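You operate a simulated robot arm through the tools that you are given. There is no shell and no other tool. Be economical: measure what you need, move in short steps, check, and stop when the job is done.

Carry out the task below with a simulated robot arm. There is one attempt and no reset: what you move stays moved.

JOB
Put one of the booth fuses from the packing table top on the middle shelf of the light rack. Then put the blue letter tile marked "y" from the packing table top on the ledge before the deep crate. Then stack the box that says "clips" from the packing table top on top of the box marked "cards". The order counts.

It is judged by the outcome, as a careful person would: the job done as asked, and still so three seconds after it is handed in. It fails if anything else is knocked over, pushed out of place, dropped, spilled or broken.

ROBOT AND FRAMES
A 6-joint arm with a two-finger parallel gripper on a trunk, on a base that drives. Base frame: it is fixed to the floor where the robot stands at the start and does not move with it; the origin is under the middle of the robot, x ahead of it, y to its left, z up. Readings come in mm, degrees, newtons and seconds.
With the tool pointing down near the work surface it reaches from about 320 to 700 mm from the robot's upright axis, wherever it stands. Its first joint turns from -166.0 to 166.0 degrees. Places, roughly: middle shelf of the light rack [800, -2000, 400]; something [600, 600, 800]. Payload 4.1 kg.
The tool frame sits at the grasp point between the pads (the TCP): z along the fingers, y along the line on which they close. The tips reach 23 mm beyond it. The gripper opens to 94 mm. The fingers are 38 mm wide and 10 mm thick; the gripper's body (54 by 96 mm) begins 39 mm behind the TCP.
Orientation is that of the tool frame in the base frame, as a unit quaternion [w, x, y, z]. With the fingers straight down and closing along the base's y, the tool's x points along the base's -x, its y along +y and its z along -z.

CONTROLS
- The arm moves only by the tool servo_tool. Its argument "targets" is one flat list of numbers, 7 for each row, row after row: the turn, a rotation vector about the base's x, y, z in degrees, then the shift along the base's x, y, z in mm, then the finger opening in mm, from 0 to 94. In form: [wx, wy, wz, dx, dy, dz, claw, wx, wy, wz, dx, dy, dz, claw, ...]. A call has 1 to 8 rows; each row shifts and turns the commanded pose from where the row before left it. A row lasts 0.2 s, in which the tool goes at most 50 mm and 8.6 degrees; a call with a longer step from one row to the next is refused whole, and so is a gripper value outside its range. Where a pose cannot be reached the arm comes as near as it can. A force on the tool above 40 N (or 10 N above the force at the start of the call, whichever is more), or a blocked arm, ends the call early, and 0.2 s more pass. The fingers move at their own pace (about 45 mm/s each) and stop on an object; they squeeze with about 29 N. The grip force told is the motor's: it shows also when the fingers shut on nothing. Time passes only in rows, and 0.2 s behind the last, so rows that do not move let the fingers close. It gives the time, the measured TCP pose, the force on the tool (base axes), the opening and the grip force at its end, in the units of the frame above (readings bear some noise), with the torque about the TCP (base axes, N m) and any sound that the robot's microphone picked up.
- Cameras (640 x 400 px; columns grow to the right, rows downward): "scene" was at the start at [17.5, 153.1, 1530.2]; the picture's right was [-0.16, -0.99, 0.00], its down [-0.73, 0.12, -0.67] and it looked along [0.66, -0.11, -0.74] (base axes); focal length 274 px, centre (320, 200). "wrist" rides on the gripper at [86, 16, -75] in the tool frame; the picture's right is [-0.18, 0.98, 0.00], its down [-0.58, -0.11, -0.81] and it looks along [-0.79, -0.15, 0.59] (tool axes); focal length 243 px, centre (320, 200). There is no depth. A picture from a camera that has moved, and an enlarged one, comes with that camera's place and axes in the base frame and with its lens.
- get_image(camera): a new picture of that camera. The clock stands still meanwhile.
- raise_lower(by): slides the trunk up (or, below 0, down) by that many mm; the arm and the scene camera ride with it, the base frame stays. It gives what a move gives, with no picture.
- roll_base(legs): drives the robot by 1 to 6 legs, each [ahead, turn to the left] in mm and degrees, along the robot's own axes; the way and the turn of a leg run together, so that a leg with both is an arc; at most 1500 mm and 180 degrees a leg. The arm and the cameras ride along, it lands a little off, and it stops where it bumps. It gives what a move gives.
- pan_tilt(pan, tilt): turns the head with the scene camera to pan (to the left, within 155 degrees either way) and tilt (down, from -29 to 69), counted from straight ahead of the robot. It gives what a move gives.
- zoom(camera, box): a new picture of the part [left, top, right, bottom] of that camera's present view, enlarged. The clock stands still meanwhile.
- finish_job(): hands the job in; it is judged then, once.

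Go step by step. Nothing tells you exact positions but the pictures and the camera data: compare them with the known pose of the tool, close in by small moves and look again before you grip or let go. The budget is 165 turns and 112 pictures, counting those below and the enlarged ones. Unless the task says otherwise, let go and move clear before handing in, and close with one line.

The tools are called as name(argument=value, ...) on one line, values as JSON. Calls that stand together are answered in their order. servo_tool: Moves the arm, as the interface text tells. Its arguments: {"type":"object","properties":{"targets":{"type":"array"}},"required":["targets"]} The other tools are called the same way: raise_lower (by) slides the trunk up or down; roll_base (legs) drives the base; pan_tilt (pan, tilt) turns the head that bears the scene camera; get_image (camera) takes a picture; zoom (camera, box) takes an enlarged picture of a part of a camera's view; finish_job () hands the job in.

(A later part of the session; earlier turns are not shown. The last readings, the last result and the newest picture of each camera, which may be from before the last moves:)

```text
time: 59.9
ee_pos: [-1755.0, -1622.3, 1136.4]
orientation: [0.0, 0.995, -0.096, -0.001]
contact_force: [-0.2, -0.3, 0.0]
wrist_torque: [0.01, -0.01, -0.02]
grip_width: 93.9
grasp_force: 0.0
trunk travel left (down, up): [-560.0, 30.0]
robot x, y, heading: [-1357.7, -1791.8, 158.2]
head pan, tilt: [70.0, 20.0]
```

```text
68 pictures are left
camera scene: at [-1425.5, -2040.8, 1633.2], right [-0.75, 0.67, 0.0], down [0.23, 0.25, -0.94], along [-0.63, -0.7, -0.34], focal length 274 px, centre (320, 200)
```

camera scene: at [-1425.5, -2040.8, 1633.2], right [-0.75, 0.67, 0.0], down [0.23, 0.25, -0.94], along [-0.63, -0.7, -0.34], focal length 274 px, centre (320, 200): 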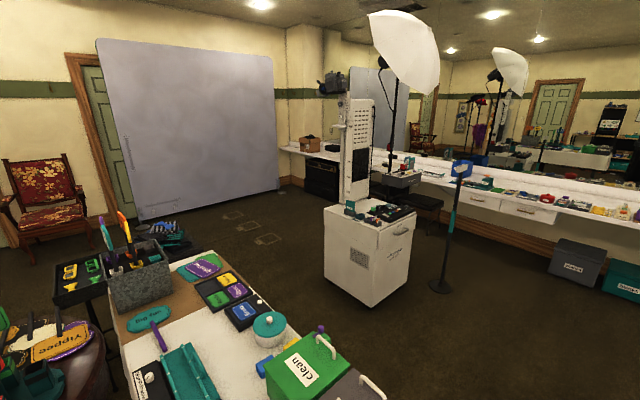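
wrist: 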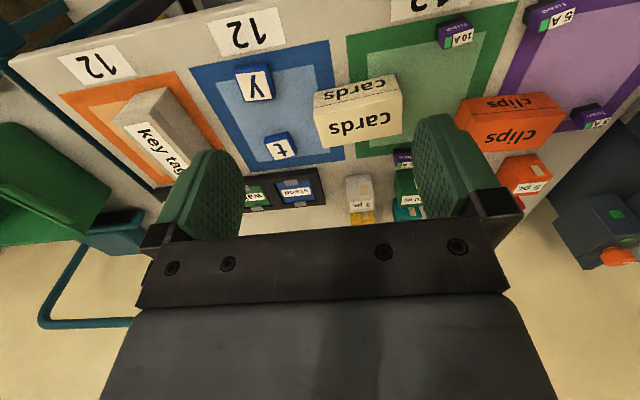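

zoom(camera="scene", box=[320, 190, 420, 300])

zoom(camera="scene", box=[380, 232, 412, 272])

zoom(camera="scene", box=[340, 90, 380, 200])

```text
3.64 times, centred on (370, 245) of scene
camera zoom: at [-1425.5, -2040.8, 1633.2], right [-0.75, 0.67, 0.0], down [0.23, 0.25, -0.94], along [-0.63, -0.7, -0.34], focal length 998 px, centre (138, 36)
```

zoom: 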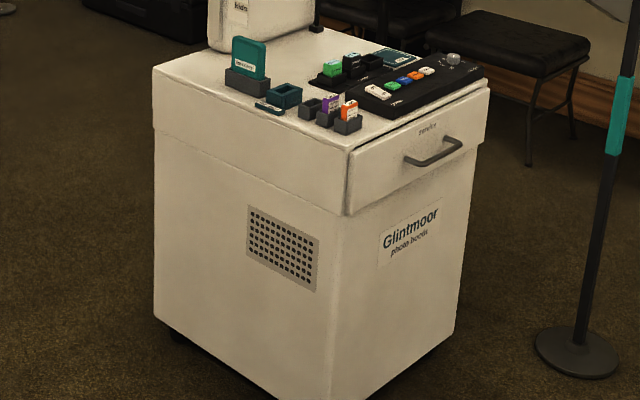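

```text
10.00 times, centred on (396, 252) of scene
camera zoom: at [-1425.5, -2040.8, 1633.2], right [-0.75, 0.67, 0.0], down [0.23, 0.25, -0.94], along [-0.63, -0.7, -0.34], focal length 2743 px, centre (-440, -320)
```

zoom: 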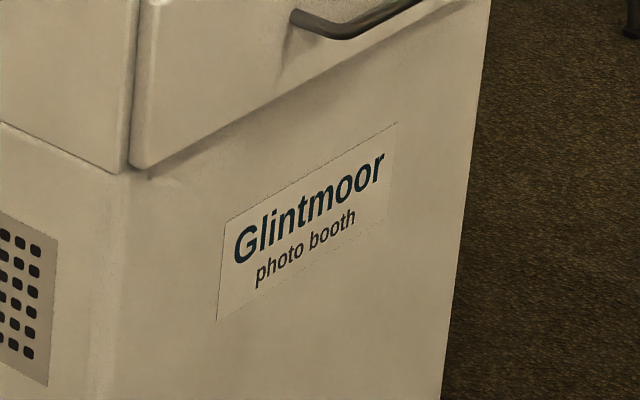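

```text
3.64 times, centred on (360, 145) of scene
camera zoom: at [-1425.5, -2040.8, 1633.2], right [-0.75, 0.67, 0.0], down [0.23, 0.25, -0.94], along [-0.63, -0.7, -0.34], focal length 998 px, centre (174, 400)
```

zoom: 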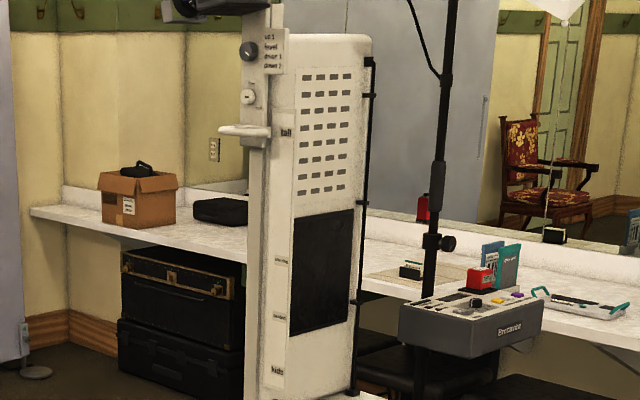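

No explicit rating elsewhere, but "one of the booth fuses" is plural and only the 5 A fuses come in a pair with good (green) windows; a 5 A fuse satisfies any reading. I'll reverse out along my path and return to the table.

roll_base(legs=[[-1000, 0], [0, -68]])

pan_tilt(pan=-20, tilt=25)

get_image(camera="scene")

```text
time: 68.2
ee_pos: [-387.7, -1730.0, 1137.2]
orientation: [0.0, 0.779, -0.627, 0.0]
contact_force: [-0.5, 0.3, 0.8]
wrist_torque: [-0.01, 0.01, -0.01]
grip_width: 94.1
grasp_force: 0.0
trunk travel left (down, up): [-560.0, 30.0]
robot x, y, heading: [-388.8, -2162.4, 91.4]
head pan, tilt: [70.0, 20.0]
```

```text
time: 69.9
ee_pos: [-387.7, -1729.6, 1136.3]
orientation: [-0.001, 0.779, -0.627, 0.0]
contact_force: [0.1, -0.3, 0.9]
wrist_torque: [-0.02, 0.01, 0.02]
grip_width: 94.2
grasp_force: 0.0
trunk travel left (down, up): [-560.0, 30.0]
robot x, y, heading: [-389.8, -2164.6, 91.3]
head pan, tilt: [-20.0, 25.0]
```

```text
64 pictures are left
camera scene: at [-524.4, -2140.5, 1625.2], right [0.95, -0.32, 0.0], down [-0.13, -0.4, -0.91], along [0.29, 0.86, -0.42], focal length 274 px, centre (320, 200)
```

scene: 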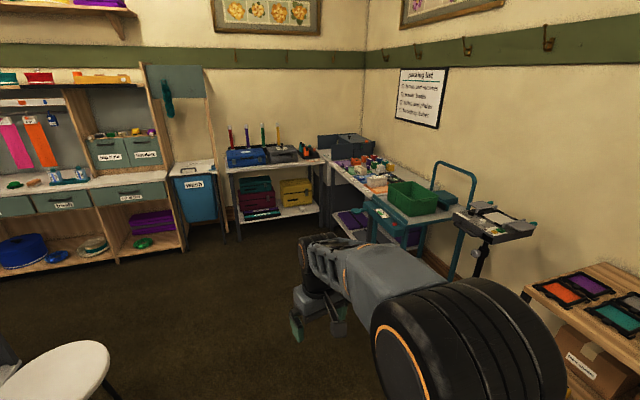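

roll_base(legs=[[1100, 0], [1060, 0], [0, -91.3]])

```text
time: 84.4
ee_pos: [3.7, -9.9, 1137.1]
orientation: [0.0, -0.097, 0.995, 0.0]
contact_force: [-0.3, 0.2, 1.1]
wrist_torque: [-0.02, 0.0, -0.01]
grip_width: 94.0
grasp_force: 0.0
trunk travel left (down, up): [-560.0, 30.0]
robot x, y, heading: [-428.9, 0.1, 0.1]
head pan, tilt: [-20.0, 25.0]
```

roll_base(legs=[[420, 0]])

raise_lower(by=-60)

pan_tilt(pan=0, tilt=55)

get_image(camera="scene")

```text
time: 87.0
ee_pos: [424.7, 1.4, 1137.1]
orientation: [0.0, -0.103, 0.995, 0.001]
contact_force: [-0.3, -1.0, 0.1]
wrist_torque: [0.05, 0.0, -0.02]
grip_width: 94.2
grasp_force: 0.2
trunk travel left (down, up): [-560.0, 30.0]
robot x, y, heading: [-5.9, 5.2, 1.2]
head pan, tilt: [-20.0, 25.0]
```

```text
time: 88.0
ee_pos: [425.1, 1.7, 1077.0]
orientation: [-0.001, -0.103, 0.995, 0.001]
contact_force: [0.5, -0.1, 0.2]
wrist_torque: [0.0, 0.0, 0.02]
grip_width: 94.1
grasp_force: 0.1
trunk travel left (down, up): [-500.0, 90.0]
robot x, y, heading: [-9.0, 2.1, 1.0]
head pan, tilt: [-20.0, 25.0]
```

```text
time: 89.0
ee_pos: [423.2, 0.7, 1077.2]
orientation: [0.0, -0.103, 0.995, 0.0]
contact_force: [-0.4, -0.1, -0.1]
wrist_torque: [-0.02, 0.02, 0.03]
grip_width: 94.0
grasp_force: 0.1
trunk travel left (down, up): [-500.0, 90.0]
robot x, y, heading: [-8.7, 5.6, 1.0]
head pan, tilt: [0.0, 55.0]
```

```text
63 pictures are left
camera scene: at [0.3, 170.0, 1521.2], right [0.02, -1.0, 0.0], down [-0.82, -0.01, -0.57], along [0.57, 0.01, -0.82], focal length 274 px, centre (320, 200)
```

scene: 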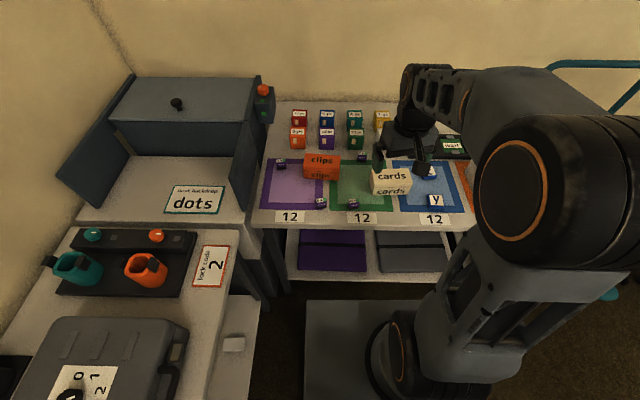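

zoom(camera="scene", box=[256, 140, 416, 240])

```text
4.00 times, centred on (336, 190) of scene
camera zoom: at [0.3, 170.0, 1521.2], right [0.02, -1.0, 0.0], down [-0.82, -0.01, -0.57], along [0.57, 0.01, -0.82], focal length 1097 px, centre (256, 240)
```

zoom: 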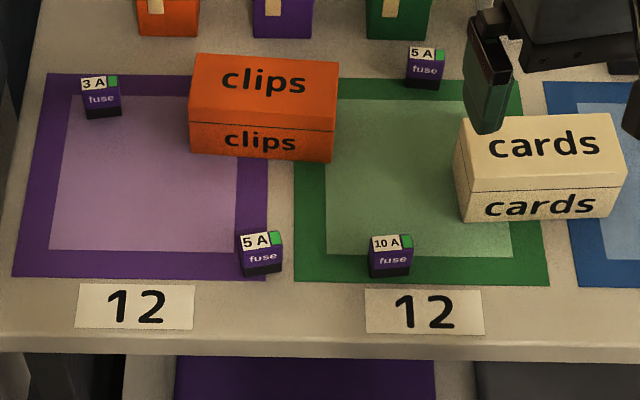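

The front 5 A fuse stands at about (477,173), ~33 wide, ~37 tall, yawed ~9°. I'll approach with the hand tilted 30° forward so that the same pose works under the rack's top plank.

servo_tool(targets=[1.54, -7.34, 0, 12, 40, -20, 80, 1.54, -7.34, 0, 12, 40, -20, 80, 1.54, -7.34, 0, 12, 40, -20, 80, 1.54, -7.34, 0, 12, 40, -20, 80, 0, 0, 0, 2, 10, -40, 80, 0, 0, 0, 0, 0, -30, 80])

zoom(camera="scene", box=[256, 140, 416, 240])

get_image(camera="wrist")

```text
time: 90.4
ee_pos: [473.7, 172.9, 927.1]
orientation: [0.257, -0.101, 0.961, 0.027]
contact_force: [0.3, -0.7, -0.2]
wrist_torque: [0.01, -0.01, 0.01]
grip_width: 80.3
grasp_force: 0.0
trunk travel left (down, up): [-500.0, 90.0]
robot x, y, heading: [-10.0, 2.6, 1.0]
head pan, tilt: [0.0, 55.0]
```

```text
4.00 times, centred on (336, 190) of scene
camera zoom: at [0.5, 170.2, 1521.2], right [0.02, -1.0, 0.0], down [-0.82, -0.01, -0.57], along [0.57, 0.01, -0.82], focal length 1097 px, centre (256, 240)
```

zoom: 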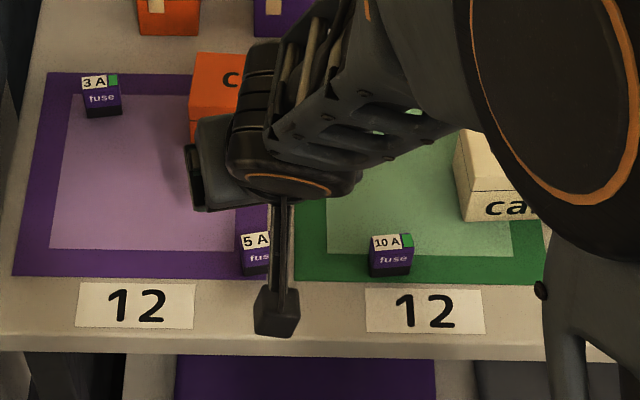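

```text
60 pictures are left
camera wrist: at [359.1, 165.9, 949.3], right [-0.05, 0.99, 0.09], down [0.12, -0.09, 0.99], along [0.99, 0.06, -0.12], focal length 243 px, centre (320, 200)
```

wrist: 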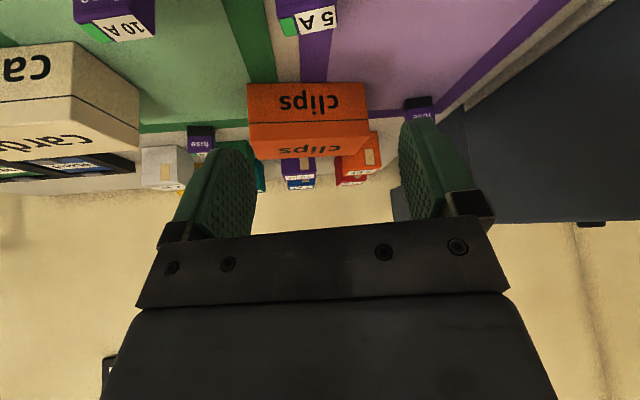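

The prediction matches the wrist view; descend around the fuse.

servo_tool(targets=[0, 0, 0, 2, 2, -40, 80, 0, 0, 0, 1, 0, -40, 80, 0, 0, 0, 0, 0, -11, 80])

get_image(camera="wrist")

```text
time: 91.2
ee_pos: [477.2, 172.8, 834.6]
orientation: [0.257, -0.1, 0.961, 0.027]
contact_force: [-0.1, -0.1, 0.0]
wrist_torque: [0.02, 0.01, 0.03]
grip_width: 80.0
grasp_force: 0.1
trunk travel left (down, up): [-500.0, 90.0]
robot x, y, heading: [-10.1, 0.5, 1.0]
head pan, tilt: [0.0, 55.0]
```

```text
59 pictures are left
camera wrist: at [362.4, 165.4, 856.5], right [-0.05, 0.99, 0.09], down [0.12, -0.09, 0.99], along [0.99, 0.06, -0.12], focal length 243 px, centre (320, 200)
```

wrist: 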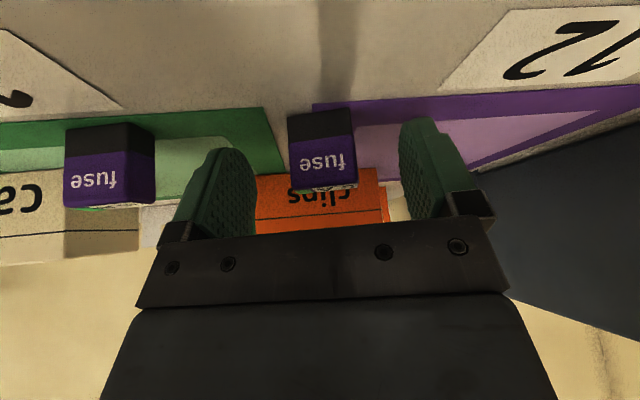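

The fuse is centred between the fingers; close and lift.

servo_tool(targets=[0, 0, 0, 0, 0, 0, 20, 0, 0, 0, 0, 0, 0, 20, 0, 0, 0, 0, 0, 0, 20, 0, 0, 0, 0, 0, 0, 20, 0, 0, 0, 0, 0, 0, 20])

servo_tool(targets=[0, 0, 0, 0, 0, 10, 20, 0, 0, 0, 0, 0, 40, 20, 0, 0, 0, 0, 0, 45, 20, 0, 0, 0, -20, 0, 40, 20, 0, 0, 0, -20, 0, 40, 20, 0, 0, 0, -20, 0, 40, 20, 0, 0, 0, -20, 0, 40, 20])

get_image(camera="wrist")

```text
time: 92.4
ee_pos: [477.1, 172.2, 835.4]
orientation: [0.257, -0.1, 0.961, 0.026]
contact_force: [0.1, 1.0, 0.2]
wrist_torque: [0.0, 0.01, 0.0]
grip_width: 30.8
grasp_force: 28.9
trunk travel left (down, up): [-500.0, 90.0]
robot x, y, heading: [-11.4, 4.2, 1.1]
head pan, tilt: [0.0, 55.0]
```

```text
time: 94.0
ee_pos: [396.9, 176.2, 1092.8]
orientation: [0.258, -0.1, 0.961, 0.026]
contact_force: [-0.5, -1.7, -0.6]
wrist_torque: [0.0, 0.06, -0.01]
grip_width: 30.9
grasp_force: 28.9
trunk travel left (down, up): [-500.0, 90.0]
robot x, y, heading: [-9.7, 5.8, 0.9]
head pan, tilt: [0.0, 55.0]
```

```text
58 pictures are left
camera wrist: at [283.2, 168.6, 1115.0], right [-0.05, 0.99, 0.09], down [0.12, -0.09, 0.99], along [0.99, 0.06, -0.12], focal length 243 px, centre (320, 200)
```

wrist: 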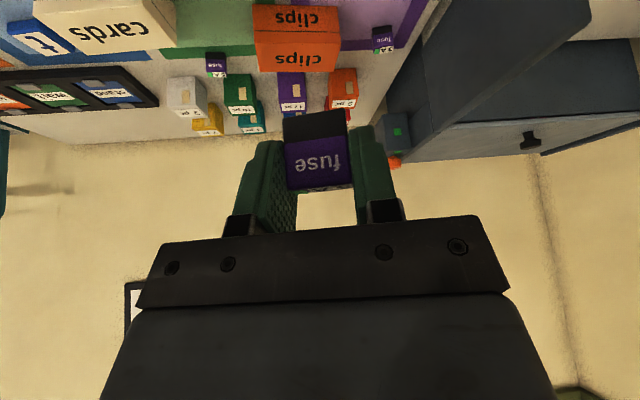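

Held firmly. Drive to the rack front.

roll_base(legs=[[-340, 0], [0, -91], [1000, 0], [1050, 0], [0, 90]])

pan_tilt(pan=0, tilt=42)

get_image(camera="scene")

```text
time: 113.9
ee_pos: [22.6, -1938.3, 1092.6]
orientation: [0.258, -0.077, 0.963, 0.019]
contact_force: [-0.1, 0.8, -0.5]
wrist_torque: [-0.02, 0.02, -0.01]
grip_width: 30.6
grasp_force: 29.0
trunk travel left (down, up): [-500.0, 90.0]
robot x, y, heading: [-392.8, -2091.2, -1.8]
head pan, tilt: [0.0, 55.0]
```

```text
time: 114.6
ee_pos: [22.7, -1939.3, 1092.8]
orientation: [0.257, -0.077, 0.963, 0.02]
contact_force: [-0.1, -0.3, -1.0]
wrist_torque: [-0.04, 0.0, -0.02]
grip_width: 31.3
grasp_force: 28.9
trunk travel left (down, up): [-500.0, 90.0]
robot x, y, heading: [-391.0, -2090.4, -1.7]
head pan, tilt: [0.0, 42.0]
```

```text
57 pictures are left
camera scene: at [-363.8, -1924.9, 1538.8], right [-0.03, -1.0, 0.0], down [-0.67, 0.02, -0.74], along [0.74, -0.02, -0.67], focal length 274 px, centre (320, 200)
```

scene: 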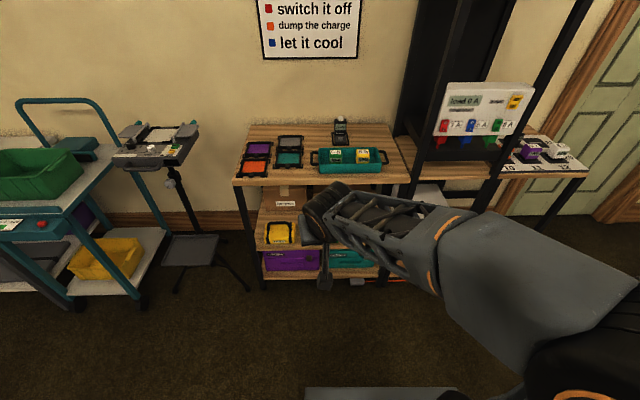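

raise_lower(by=-480)

pan_tilt(pan=0, tilt=35)

get_image(camera="scene")

get_image(camera="wrist")

```text
refused: -480 is not a number from -400 to 400
```

```text
time: 115.3
ee_pos: [22.5, -1938.7, 1092.2]
orientation: [0.258, -0.077, 0.963, 0.021]
contact_force: [0.4, 0.0, -0.2]
wrist_torque: [-0.01, -0.01, 0.01]
grip_width: 30.9
grasp_force: 29.2
trunk travel left (down, up): [-500.0, 90.0]
robot x, y, heading: [-393.2, -2089.9, -1.7]
head pan, tilt: [0.0, 35.0]
```

```text
56 pictures are left
camera scene: at [-359.3, -1925.1, 1549.3], right [-0.03, -1.0, 0.0], down [-0.57, 0.02, -0.82], along [0.82, -0.03, -0.57], focal length 274 px, centre (320, 200)
```

scene: 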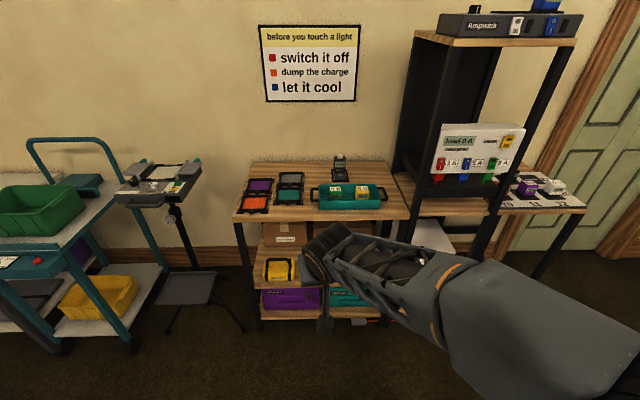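

```text
55 pictures are left
camera wrist: at [-92.0, -1939.6, 1114.4], right [0.0, 1.0, 0.09], down [0.12, -0.09, 0.99], along [0.99, 0.01, -0.12], focal length 243 px, centre (320, 200)
```

wrist: 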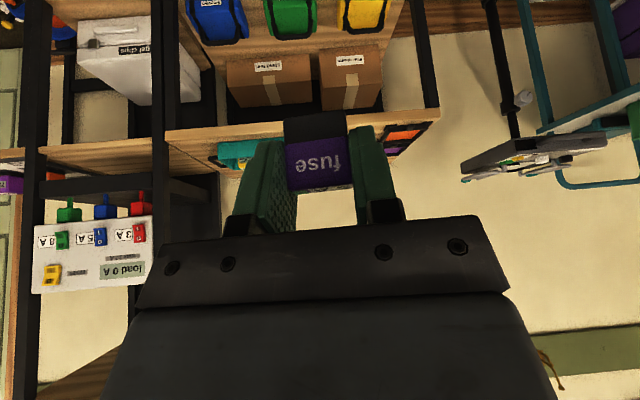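

raise_lower(by=-400)

get_image(camera="wrist")

pan_tilt(pan=0, tilt=25)

get_image(camera="scene")

```text
time: 119.2
ee_pos: [22.5, -1938.3, 693.2]
orientation: [0.258, -0.077, 0.963, 0.021]
contact_force: [-0.2, 0.1, -0.6]
wrist_torque: [-0.02, 0.0, 0.0]
grip_width: 30.9
grasp_force: 28.9
trunk travel left (down, up): [-100.0, 490.0]
robot x, y, heading: [-392.2, -2090.9, -1.8]
head pan, tilt: [0.0, 35.0]
```

```text
54 pictures are left
camera wrist: at [-92.0, -1939.6, 714.5], right [0.0, 1.0, 0.09], down [0.12, -0.09, 0.99], along [0.99, 0.01, -0.12], focal length 243 px, centre (320, 200)
```

wrist: 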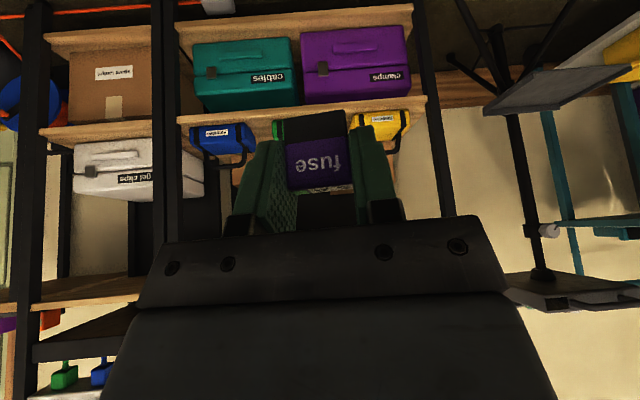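

```text
time: 119.9
ee_pos: [23.4, -1939.2, 692.9]
orientation: [0.258, -0.076, 0.963, 0.02]
contact_force: [0.3, 0.3, -0.2]
wrist_torque: [0.03, 0.0, 0.01]
grip_width: 30.8
grasp_force: 29.2
trunk travel left (down, up): [-100.0, 490.0]
robot x, y, heading: [-390.6, -2090.5, -1.9]
head pan, tilt: [0.0, 25.0]
```

```text
53 pictures are left
camera scene: at [-355.2, -1925.2, 1165.1], right [-0.03, -1.0, 0.0], down [-0.42, 0.01, -0.91], along [0.91, -0.03, -0.42], focal length 274 px, centre (320, 200)
```

scene: 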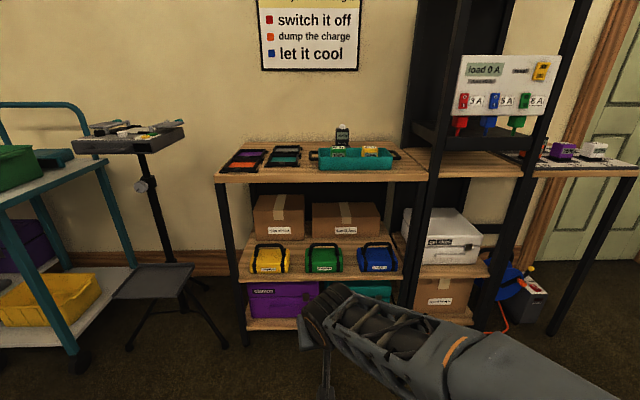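

zoom(camera="scene", box=[220, 160, 420, 285])

```text
3.20 times, centred on (320, 222) of scene
camera zoom: at [-355.2, -1925.2, 1165.1], right [-0.03, -1.0, 0.0], down [-0.42, 0.01, -0.91], along [0.91, -0.03, -0.42], focal length 878 px, centre (320, 128)
```

zoom: 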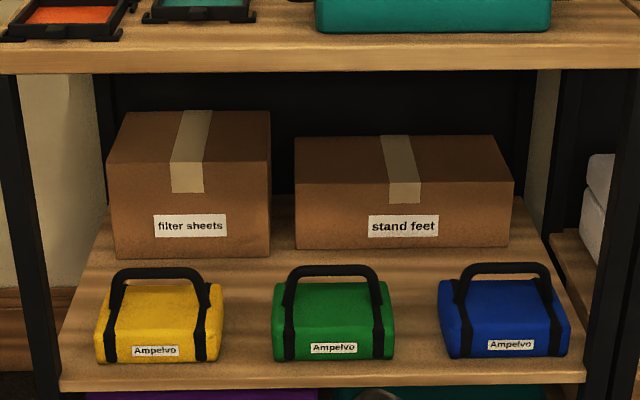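

The middle shelf (z≈400–413, front edge x≈511–526) has free room in front of the gap between the yellow and green pouches (y≈-1862). I'll lower the trunk, square the tool, and drive up closer.

raise_lower(by=-100)

roll_base(legs=[[0, 1.8], [400, 0]])

servo_tool(targets=[0, 0, -5, 0, 40, -10, 20, 0, 0, -5, 0, 40, -10, 20])

get_image(camera="wrist")

zoom(camera="scene", box=[160, 200, 480, 400])

```text
time: 121.2
ee_pos: [22.1, -1939.3, 592.5]
orientation: [0.258, -0.077, 0.963, 0.02]
contact_force: [-0.3, -0.4, -1.1]
wrist_torque: [-0.01, -0.02, -0.01]
grip_width: 31.0
grasp_force: 28.6
trunk travel left (down, up): [0.0, 590.0]
robot x, y, heading: [-390.7, -2089.7, -1.9]
head pan, tilt: [0.0, 25.0]
```

```text
time: 124.1
ee_pos: [421.4, -1926.9, 593.2]
orientation: [0.257, -0.091, 0.962, 0.025]
contact_force: [-0.2, 0.1, 0.0]
wrist_torque: [0.03, 0.03, -0.01]
grip_width: 30.6
grasp_force: 29.1
trunk travel left (down, up): [0.0, 590.0]
robot x, y, heading: [6.5, -2085.1, 0.1]
head pan, tilt: [0.0, 25.0]
```

```text
time: 124.7
ee_pos: [418.9, -1849.0, 575.8]
orientation: [0.259, -0.007, 0.966, 0.001]
contact_force: [-0.8, 1.0, -0.2]
wrist_torque: [0.03, 0.0, 0.04]
grip_width: 30.9
grasp_force: 28.9
trunk travel left (down, up): [0.0, 590.0]
robot x, y, heading: [11.7, -2088.0, 0.2]
head pan, tilt: [0.0, 25.0]
```

```text
51 pictures are left
camera wrist: at [305.3, -1833.3, 596.3], right [0.15, 0.99, 0.09], down [0.1, -0.11, 0.99], along [0.98, -0.13, -0.12], focal length 243 px, centre (320, 200)
```

wrist: 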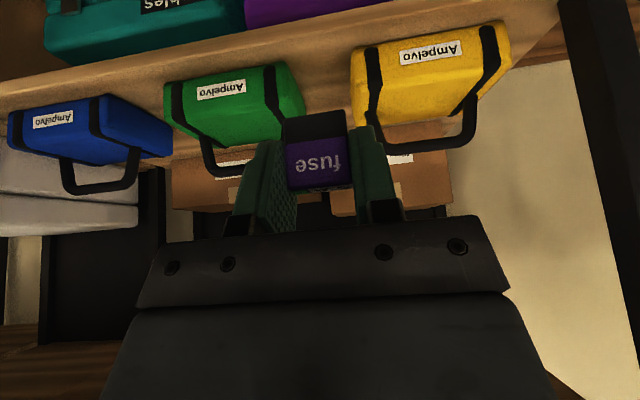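

```text
2.00 times, centred on (320, 300) of scene
camera zoom: at [43.0, -1924.5, 1065.2], right [0.0, -1.0, 0.0], down [-0.42, 0.0, -0.91], along [0.91, 0.0, -0.42], focal length 549 px, centre (320, 0)
```

zoom: 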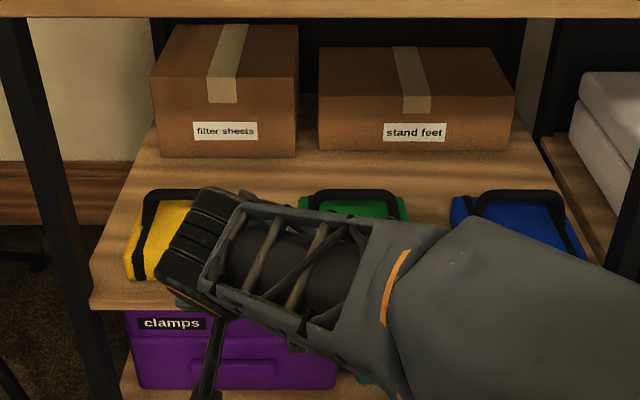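

zoom(camera="wrist", box=[160, 0, 560, 200])

```text
1.60 times, centred on (360, 100) of wrist
camera zoom: at [305.3, -1833.3, 596.3], right [0.15, 0.99, 0.09], down [0.1, -0.11, 0.99], along [0.98, -0.13, -0.12], focal length 388 px, centre (256, 360)
```

zoom: 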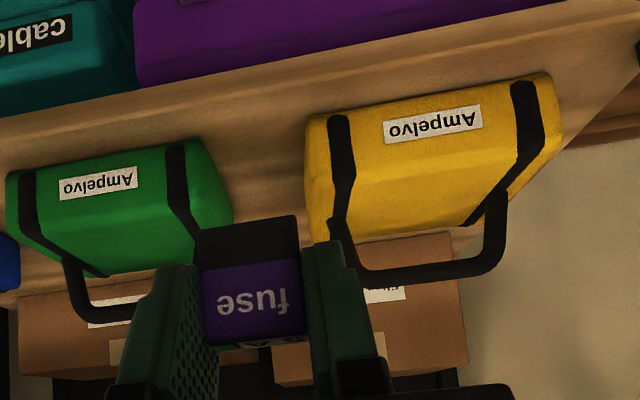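

servo_tool(targets=[0, 0, 0, 27, -2, -28, 20, 0, 0, 0, 27, -2, -28, 20, 0, 0, 0, 27, -1, -28, 20])

get_image(camera="wrist")

zoom(camera="scene", box=[160, 200, 480, 400])

```text
time: 125.5
ee_pos: [505.0, -1852.1, 488.7]
orientation: [0.259, -0.006, 0.966, 0.001]
contact_force: [-0.2, -0.2, -1.0]
wrist_torque: [0.03, 0.01, 0.02]
grip_width: 31.1
grasp_force: 29.4
trunk travel left (down, up): [0.0, 590.0]
robot x, y, heading: [5.8, -2088.8, -0.1]
head pan, tilt: [0.0, 25.0]
```

```text
48 pictures are left
camera wrist: at [390.0, -1837.2, 510.4], right [0.15, 0.99, 0.09], down [0.1, -0.11, 0.99], along [0.98, -0.13, -0.12], focal length 243 px, centre (320, 200)
```

wrist: 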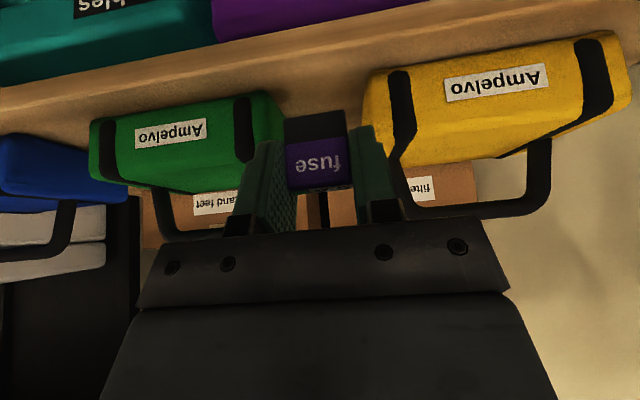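

```text
2.00 times, centred on (320, 300) of scene
camera zoom: at [42.8, -1924.4, 1065.2], right [0.0, -1.0, 0.0], down [-0.42, 0.0, -0.91], along [0.91, 0.0, -0.42], focal length 549 px, centre (320, 0)
```

zoom: 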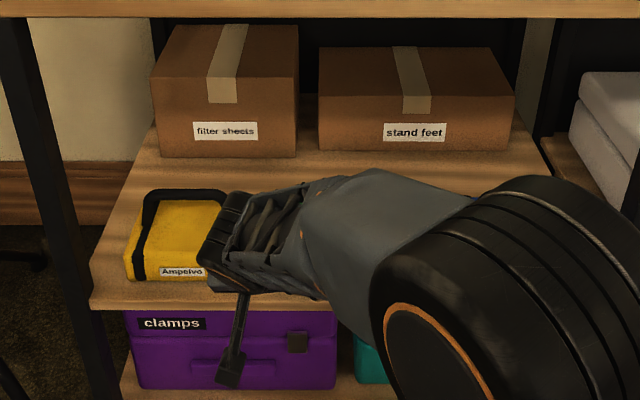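

servo_tool(targets=[0, 0, 0, 17, 0, -10, 20, 0, 0, 0, 16, 1, -10, 20, 0, 0, 0, 0, 0, -10, 20])

get_image(camera="wrist")

```text
time: 126.3
ee_pos: [535.8, -1850.7, 456.9]
orientation: [0.259, -0.006, 0.966, 0.001]
contact_force: [-0.9, -0.1, 0.2]
wrist_torque: [0.01, -0.02, 0.01]
grip_width: 31.1
grasp_force: 29.3
trunk travel left (down, up): [0.0, 590.0]
robot x, y, heading: [9.8, -2089.8, -0.0]
head pan, tilt: [0.0, 25.0]
```

```text
46 pictures are left
camera wrist: at [422.1, -1835.9, 479.6], right [0.15, 0.99, 0.09], down [0.1, -0.11, 0.99], along [0.98, -0.13, -0.12], focal length 243 px, centre (320, 200)
```

wrist: 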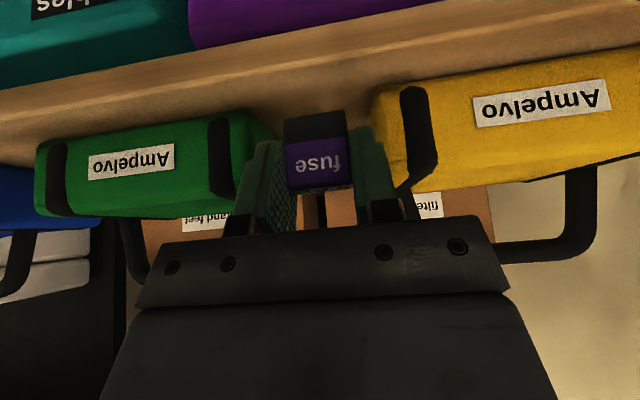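

servo_tool(targets=[0, 0, 0, 2, 0, -4, 20, 0, 0, 0, 1, 0, -4, 20, 0, 0, 0, 0, 0, -3, 20])

get_image(camera="wrist")

```text
time: 127.1
ee_pos: [537.6, -1852.1, 448.2]
orientation: [0.26, -0.007, 0.966, 0.002]
contact_force: [-2.2, -2.3, 6.2]
wrist_torque: [0.23, -0.12, 0.04]
grip_width: 31.0
grasp_force: 29.3
trunk travel left (down, up): [0.0, 590.0]
robot x, y, heading: [14.8, -2085.4, -0.1]
head pan, tilt: [0.0, 25.0]
```

```text
45 pictures are left
camera wrist: at [424.9, -1836.2, 469.5], right [0.15, 0.98, 0.09], down [0.1, -0.11, 0.99], along [0.98, -0.13, -0.12], focal length 243 px, centre (320, 200)
```

wrist: 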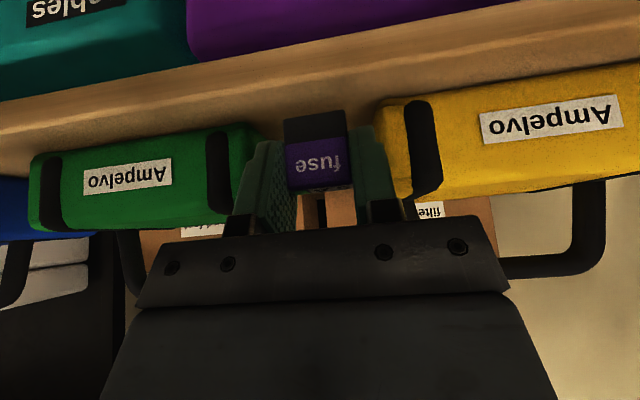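

Contact with the shelf (about 6 N). Release gently and back out.

servo_tool(targets=[0, 0, 0, 0, 0, 0, 40, 0, 0, 0, 0, 0, 0, 40])

get_image(camera="wrist")

```text
time: 127.7
ee_pos: [539.0, -1850.6, 449.4]
orientation: [0.259, -0.007, 0.966, 0.002]
contact_force: [-4.5, -7.6, 10.4]
wrist_torque: [0.24, -0.18, -0.1]
grip_width: 36.8
grasp_force: 0.1
trunk travel left (down, up): [0.0, 590.0]
robot x, y, heading: [10.5, -2088.9, -0.1]
head pan, tilt: [0.0, 25.0]
```

```text
44 pictures are left
camera wrist: at [424.7, -1836.5, 469.4], right [0.15, 0.98, 0.09], down [0.1, -0.11, 0.99], along [0.98, -0.14, -0.12], focal length 243 px, centre (320, 200)
```

wrist: 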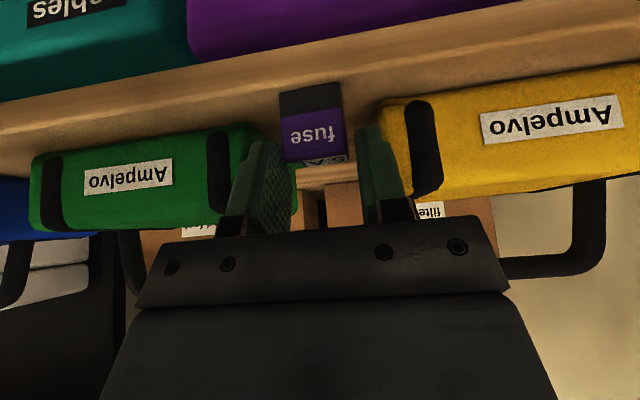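

The fuse dropped a centimetre but stands upright; the fingers are touching the yellow pouch. I'll lift straight up with a slight shift away from it.

servo_tool(targets=[0, 0, 0, 0, -1, 5, 38, 0, 0, 0, -2, -1, 10, 38, 0, 0, 0, -5, 0, 20, 38])

get_image(camera="wrist")

```text
time: 128.5
ee_pos: [530.9, -1854.1, 481.5]
orientation: [0.259, -0.008, 0.966, 0.002]
contact_force: [-0.4, 0.5, -0.3]
wrist_torque: [0.0, 0.02, 0.01]
grip_width: 37.9
grasp_force: 0.1
trunk travel left (down, up): [0.0, 590.0]
robot x, y, heading: [10.0, -2087.8, 0.1]
head pan, tilt: [0.0, 25.0]
```

```text
43 pictures are left
camera wrist: at [417.2, -1838.4, 503.8], right [0.14, 0.99, 0.09], down [0.1, -0.11, 0.99], along [0.98, -0.13, -0.12], focal length 243 px, centre (320, 200)
```

wrist: 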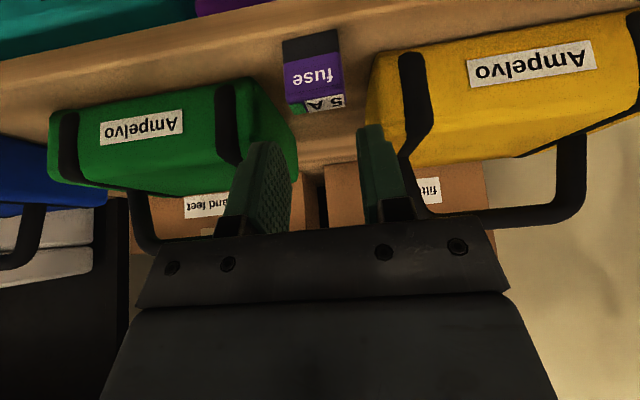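

The 5 A fuse stands upright on the shelf. Retreat and verify.

servo_tool(targets=[0, 0, 0, -20, 0, 35, 38, 0, 0, 0, -30, 0, 30, 38, 0, 0, 0, -40, -20, 20, 38, 0, 0, 0, -40, -20, 10, 60])

roll_base(legs=[[-400, 0]])

raise_lower(by=400)

zoom(camera="scene", box=[200, 180, 440, 330])

```text
time: 129.5
ee_pos: [400.6, -1891.9, 576.6]
orientation: [0.258, -0.006, 0.966, 0.0]
contact_force: [-0.2, 0.1, -0.1]
wrist_torque: [0.02, 0.02, 0.0]
grip_width: 60.2
grasp_force: 0.1
trunk travel left (down, up): [0.0, 590.0]
robot x, y, heading: [10.0, -2088.9, -0.1]
head pan, tilt: [0.0, 25.0]
```

```text
time: 132.0
ee_pos: [1.4, -1891.4, 576.8]
orientation: [0.259, -0.004, 0.966, 0.002]
contact_force: [-1.1, 0.9, -0.4]
wrist_torque: [-0.01, -0.01, 0.04]
grip_width: 59.9
grasp_force: 0.0
trunk travel left (down, up): [0.0, 590.0]
robot x, y, heading: [-389.1, -2090.7, -0.5]
head pan, tilt: [0.0, 25.0]
```

```text
time: 135.8
ee_pos: [1.5, -1892.1, 977.0]
orientation: [0.258, -0.004, 0.966, 0.001]
contact_force: [0.6, -0.4, 0.7]
wrist_torque: [-0.02, -0.02, 0.02]
grip_width: 59.9
grasp_force: 0.1
trunk travel left (down, up): [-400.0, 190.0]
robot x, y, heading: [-388.8, -2088.6, -0.7]
head pan, tilt: [0.0, 25.0]
```

```text
2.67 times, centred on (320, 255) of scene
camera zoom: at [-355.7, -1922.5, 1465.1], right [-0.01, -1.0, 0.0], down [-0.42, 0.0, -0.91], along [0.91, -0.01, -0.42], focal length 732 px, centre (320, 53)
```

zoom: 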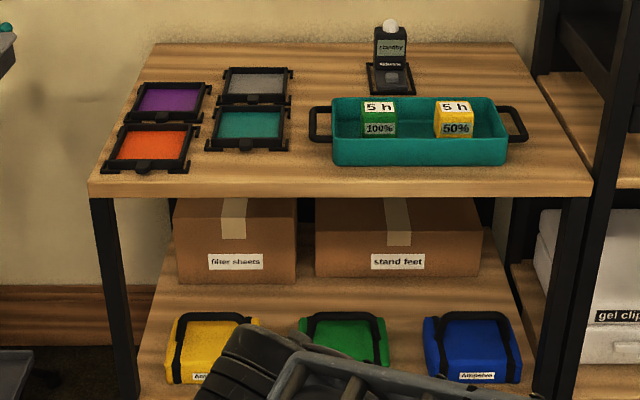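

The pouches are in place and the fuse is set. Now back to the table for the "y" tile.

raise_lower(by=100)

roll_base(legs=[[0, 90.7], [1050, 0], [1050, 0], [0, -90]])

```text
time: 137.1
ee_pos: [2.5, -1892.5, 1077.8]
orientation: [0.258, -0.003, 0.966, 0.001]
contact_force: [0.3, 0.8, -0.1]
wrist_torque: [-0.01, -0.01, 0.02]
grip_width: 59.9
grasp_force: 0.0
trunk travel left (down, up): [-500.0, 90.0]
robot x, y, heading: [-389.4, -2087.2, -0.7]
head pan, tilt: [0.0, 25.0]
```

```text
time: 155.2
ee_pos: [3.2, 193.3, 1076.7]
orientation: [0.259, 0.01, 0.966, -0.003]
contact_force: [-0.6, -0.7, 0.4]
wrist_torque: [0.01, -0.01, 0.01]
grip_width: 60.2
grasp_force: 0.1
trunk travel left (down, up): [-500.0, 90.0]
robot x, y, heading: [-390.4, 7.1, -2.0]
head pan, tilt: [0.0, 25.0]
```

roll_base(legs=[[215, 15], [210, -13]])

pan_tilt(pan=5, tilt=52)

get_image(camera="scene")

```text
time: 158.2
ee_pos: [428.7, 246.1, 1076.5]
orientation: [0.258, -0.005, 0.966, 0.001]
contact_force: [0.0, -0.2, -0.3]
wrist_torque: [0.01, 0.03, 0.03]
grip_width: 60.2
grasp_force: 0.1
trunk travel left (down, up): [-500.0, 90.0]
robot x, y, heading: [35.7, 48.7, -0.4]
head pan, tilt: [0.0, 25.0]
```

```text
time: 159.1
ee_pos: [427.4, 246.4, 1075.6]
orientation: [0.259, -0.005, 0.966, 0.002]
contact_force: [0.6, 0.0, -0.1]
wrist_torque: [0.0, 0.02, 0.01]
grip_width: 59.9
grasp_force: 0.1
trunk travel left (down, up): [-500.0, 90.0]
robot x, y, heading: [38.3, 50.2, -0.4]
head pan, tilt: [5.0, 52.0]
```

```text
41 pictures are left
camera scene: at [53.3, 221.3, 1525.1], right [0.08, -1.0, 0.0], down [-0.78, -0.06, -0.62], along [0.61, 0.05, -0.79], focal length 274 px, centre (320, 200)
```

scene: 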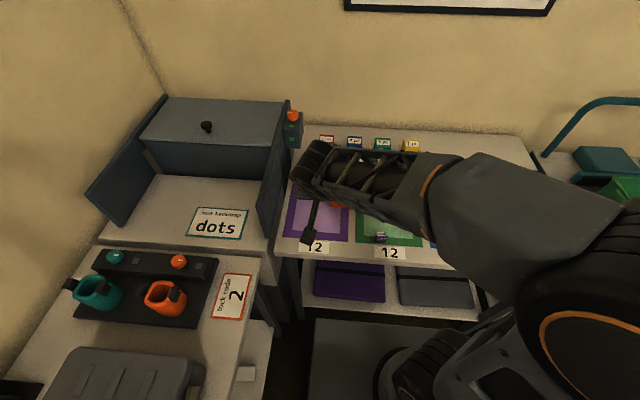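

The ledge shows clearly. Now straighten the tool and move over the "y" tile at about (503,-192).

servo_tool(targets=[0, 7.5, 0, 8, -46, 0, 94, 0, 7.5, 0, 8, -46, 0, 94, 0, 7.5, 0, 8, -46, 0, 94, 0, 7.4, 0, 8, -46, 0, 94, 0, 0, 0, 8, -46, -10, 94, 0, 0, 0, 8, -46, -10, 94, 0, 0, 0, 8, -46, -10, 94, 0, 0, 0, 8, -46, -10, 94])

servo_tool(targets=[0, 0, 0, 5, -40, -20, 94, 0, 0, 0, 0, -20, -40, 94, 0, 0, 0, 0, 0, -40, 94])

get_image(camera="wrist")

get_image(camera="scene")

```text
time: 160.9
ee_pos: [493.2, -124.0, 1034.3]
orientation: [0.001, -0.004, 1.0, 0.001]
contact_force: [1.0, -0.7, -0.4]
wrist_torque: [0.01, -0.02, 0.03]
grip_width: 93.9
grasp_force: 0.0
trunk travel left (down, up): [-500.0, 90.0]
robot x, y, heading: [36.3, 52.5, -0.4]
head pan, tilt: [5.0, 52.0]
```

```text
time: 161.7
ee_pos: [496.7, -180.7, 938.8]
orientation: [0.001, -0.005, 1.0, 0.002]
contact_force: [-0.8, 0.0, -0.4]
wrist_torque: [0.0, 0.03, 0.0]
grip_width: 93.9
grasp_force: 0.1
trunk travel left (down, up): [-500.0, 90.0]
robot x, y, heading: [35.0, 53.9, -0.4]
head pan, tilt: [5.0, 52.0]
```

```text
40 pictures are left
camera wrist: at [408.3, -165.6, 1014.8], right [0.18, 0.98, 0.0], down [0.58, -0.11, 0.81], along [0.79, -0.14, -0.59], focal length 243 px, centre (320, 200)
```

wrist: 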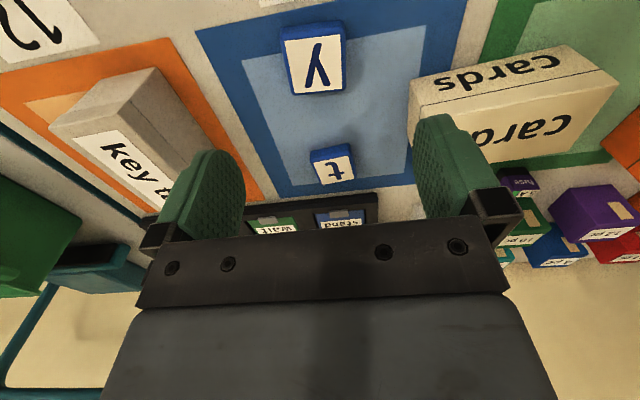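

```text
39 pictures are left
camera scene: at [53.4, 221.2, 1525.1], right [0.08, -1.0, 0.0], down [-0.79, -0.06, -0.62], along [0.61, 0.05, -0.79], focal length 274 px, centre (320, 200)
```

scene: 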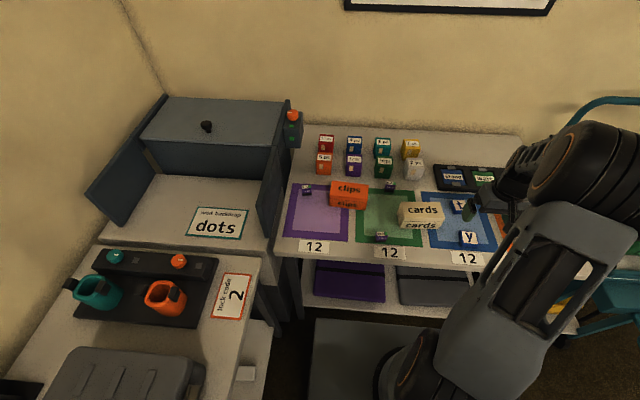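

The "y" tile is at about (494,-183), 40 mm square, yaw ≈ -5.5°. Descend and grip.

servo_tool(targets=[0, 0, -5.5, -2, -2, -40, 70, 0, 0, 0, 0, 0, -40, 70])

get_image(camera="wrist")

```text
time: 162.3
ee_pos: [498.2, -184.1, 858.1]
orientation: [0.001, 0.044, 0.999, 0.002]
contact_force: [0.9, 0.1, -0.2]
wrist_torque: [-0.03, 0.02, -0.02]
grip_width: 70.0
grasp_force: 0.0
trunk travel left (down, up): [-500.0, 90.0]
robot x, y, heading: [38.0, 51.0, -0.3]
head pan, tilt: [5.0, 52.0]
```

```text
38 pictures are left
camera wrist: at [411.4, -159.7, 932.5], right [0.27, 0.96, 0.0], down [0.57, -0.16, 0.81], along [0.78, -0.22, -0.59], focal length 243 px, centre (320, 200)
```

wrist: 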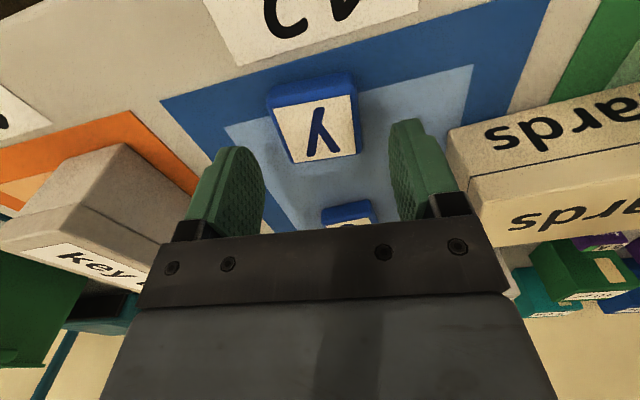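

servo_tool(targets=[0, 0, 0, -4, 0, -16, 70, 0, 0, 0, 0, 0, -16, 70, 0, 0, 0, 0, 0, 0, 30, 0, 0, 0, 0, 0, 0, 30, 0, 0, 0, 0, 0, 0, 30, 0, 0, 0, 0, 0, 0, 30])

get_image(camera="wrist")

```text
time: 163.7
ee_pos: [492.9, -183.1, 826.2]
orientation: [0.001, 0.044, 0.999, 0.001]
contact_force: [0.2, -0.4, -0.5]
wrist_torque: [0.02, 0.01, 0.02]
grip_width: 46.7
grasp_force: 29.1
trunk travel left (down, up): [-500.0, 90.0]
robot x, y, heading: [37.6, 49.0, -0.3]
head pan, tilt: [5.0, 52.0]
```

```text
37 pictures are left
camera wrist: at [406.7, -159.1, 900.5], right [0.27, 0.96, 0.0], down [0.57, -0.16, 0.81], along [0.78, -0.22, -0.59], focal length 243 px, centre (320, 200)
```

wrist: 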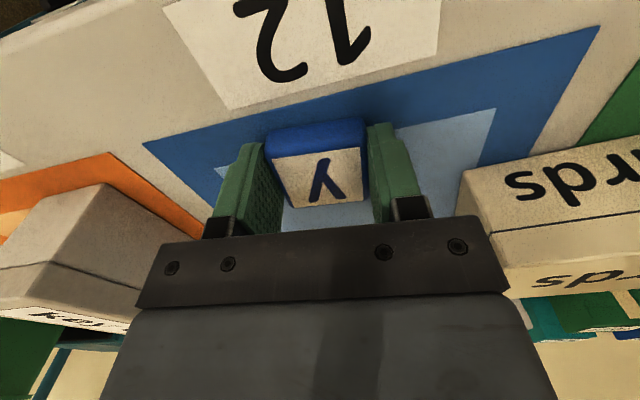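

Gripped, but the free ledge spot behind the card (~(595,545)) needs extra reach, so I'll regrasp with the hand tilted 30° forward.

servo_tool(targets=[0, 0, 0, 0, 0, 0, 70, 0, 0, 0, 0, 0, 0, 70, 0, 0, 0, 0, 0, 30, 70, -0.66, -7.47, 0, 0, 0, 10, 70, -0.66, -7.47, 0, 0, 0, 0, 70, -0.66, -7.47, 0, 0, 0, 0, 70, -0.66, -7.47, 0, 0, 0, 0, 70])

servo_tool(targets=[0, 0, 0, 2, 0, -20, 70, 0, 0, 0, 0, 0, -13, 70])

get_image(camera="wrist")

```text
time: 165.3
ee_pos: [489.5, -184.5, 864.3]
orientation: [0.259, 0.041, 0.965, -0.01]
contact_force: [0.8, 0.4, 0.2]
wrist_torque: [0.05, 0.03, -0.02]
grip_width: 69.9
grasp_force: 0.1
trunk travel left (down, up): [-500.0, 90.0]
robot x, y, heading: [39.2, 50.5, -0.4]
head pan, tilt: [5.0, 52.0]
```

```text
time: 165.9
ee_pos: [491.5, -182.9, 829.8]
orientation: [0.26, 0.043, 0.965, -0.01]
contact_force: [-0.3, 0.1, -0.2]
wrist_torque: [-0.03, -0.01, 0.0]
grip_width: 69.9
grasp_force: 0.0
trunk travel left (down, up): [-500.0, 90.0]
robot x, y, heading: [40.8, 50.9, -0.6]
head pan, tilt: [5.0, 52.0]
```

```text
36 pictures are left
camera wrist: at [380.4, -157.3, 852.7], right [0.24, 0.97, 0.1], down [0.09, -0.12, 0.99], along [0.97, -0.23, -0.12], focal length 243 px, centre (320, 200)
```

wrist: 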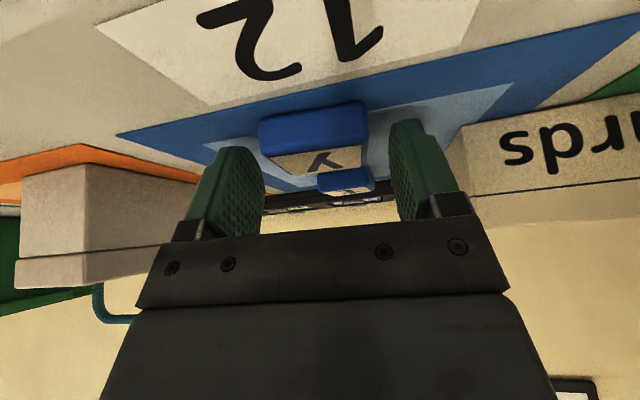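

servo_tool(targets=[0, 0, 0, 0, 0, 2, 30, 0, 0, 0, 0, 0, 0, 30, 0, 0, 0, 0, 0, 0, 30, 0, 0, 0, 0, 0, 0, 30])

servo_tool(targets=[0, 0, 0, 0, 0, 15, 30, 0, 0, 0, 0, 0, 40, 30, 0, 0, 0, 0, 0, 45, 30, 0, 0, 0, 0, 0, 45, 30, 0, 0, 0, 0, 0, 45, 30])

get_image(camera="wrist")

```text
time: 166.9
ee_pos: [493.1, -184.9, 833.9]
orientation: [0.26, 0.043, 0.965, -0.01]
contact_force: [-0.2, 0.2, -0.2]
wrist_torque: [0.0, 0.02, -0.02]
grip_width: 46.8
grasp_force: 29.2
trunk travel left (down, up): [-500.0, 90.0]
robot x, y, heading: [38.6, 48.2, -0.7]
head pan, tilt: [5.0, 52.0]
```

```text
time: 168.1
ee_pos: [492.7, -184.0, 1024.9]
orientation: [0.259, 0.041, 0.965, -0.009]
contact_force: [-0.4, -0.4, -0.7]
wrist_torque: [0.01, 0.01, 0.0]
grip_width: 46.6
grasp_force: 28.9
trunk travel left (down, up): [-500.0, 90.0]
robot x, y, heading: [38.2, 51.3, -0.5]
head pan, tilt: [5.0, 52.0]
```

```text
35 pictures are left
camera wrist: at [381.9, -158.1, 1045.4], right [0.24, 0.97, 0.1], down [0.09, -0.12, 0.99], along [0.97, -0.23, -0.12], focal length 243 px, centre (320, 200)
```

wrist: 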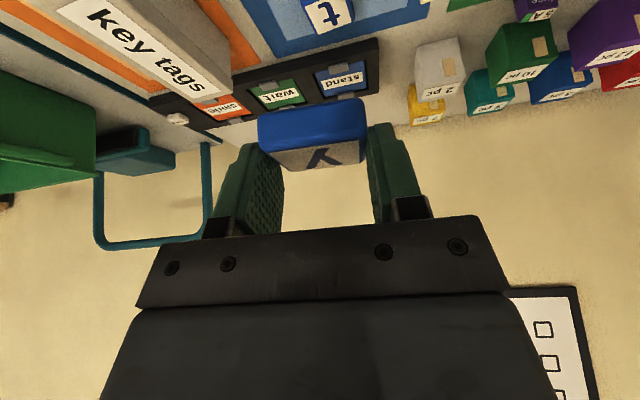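

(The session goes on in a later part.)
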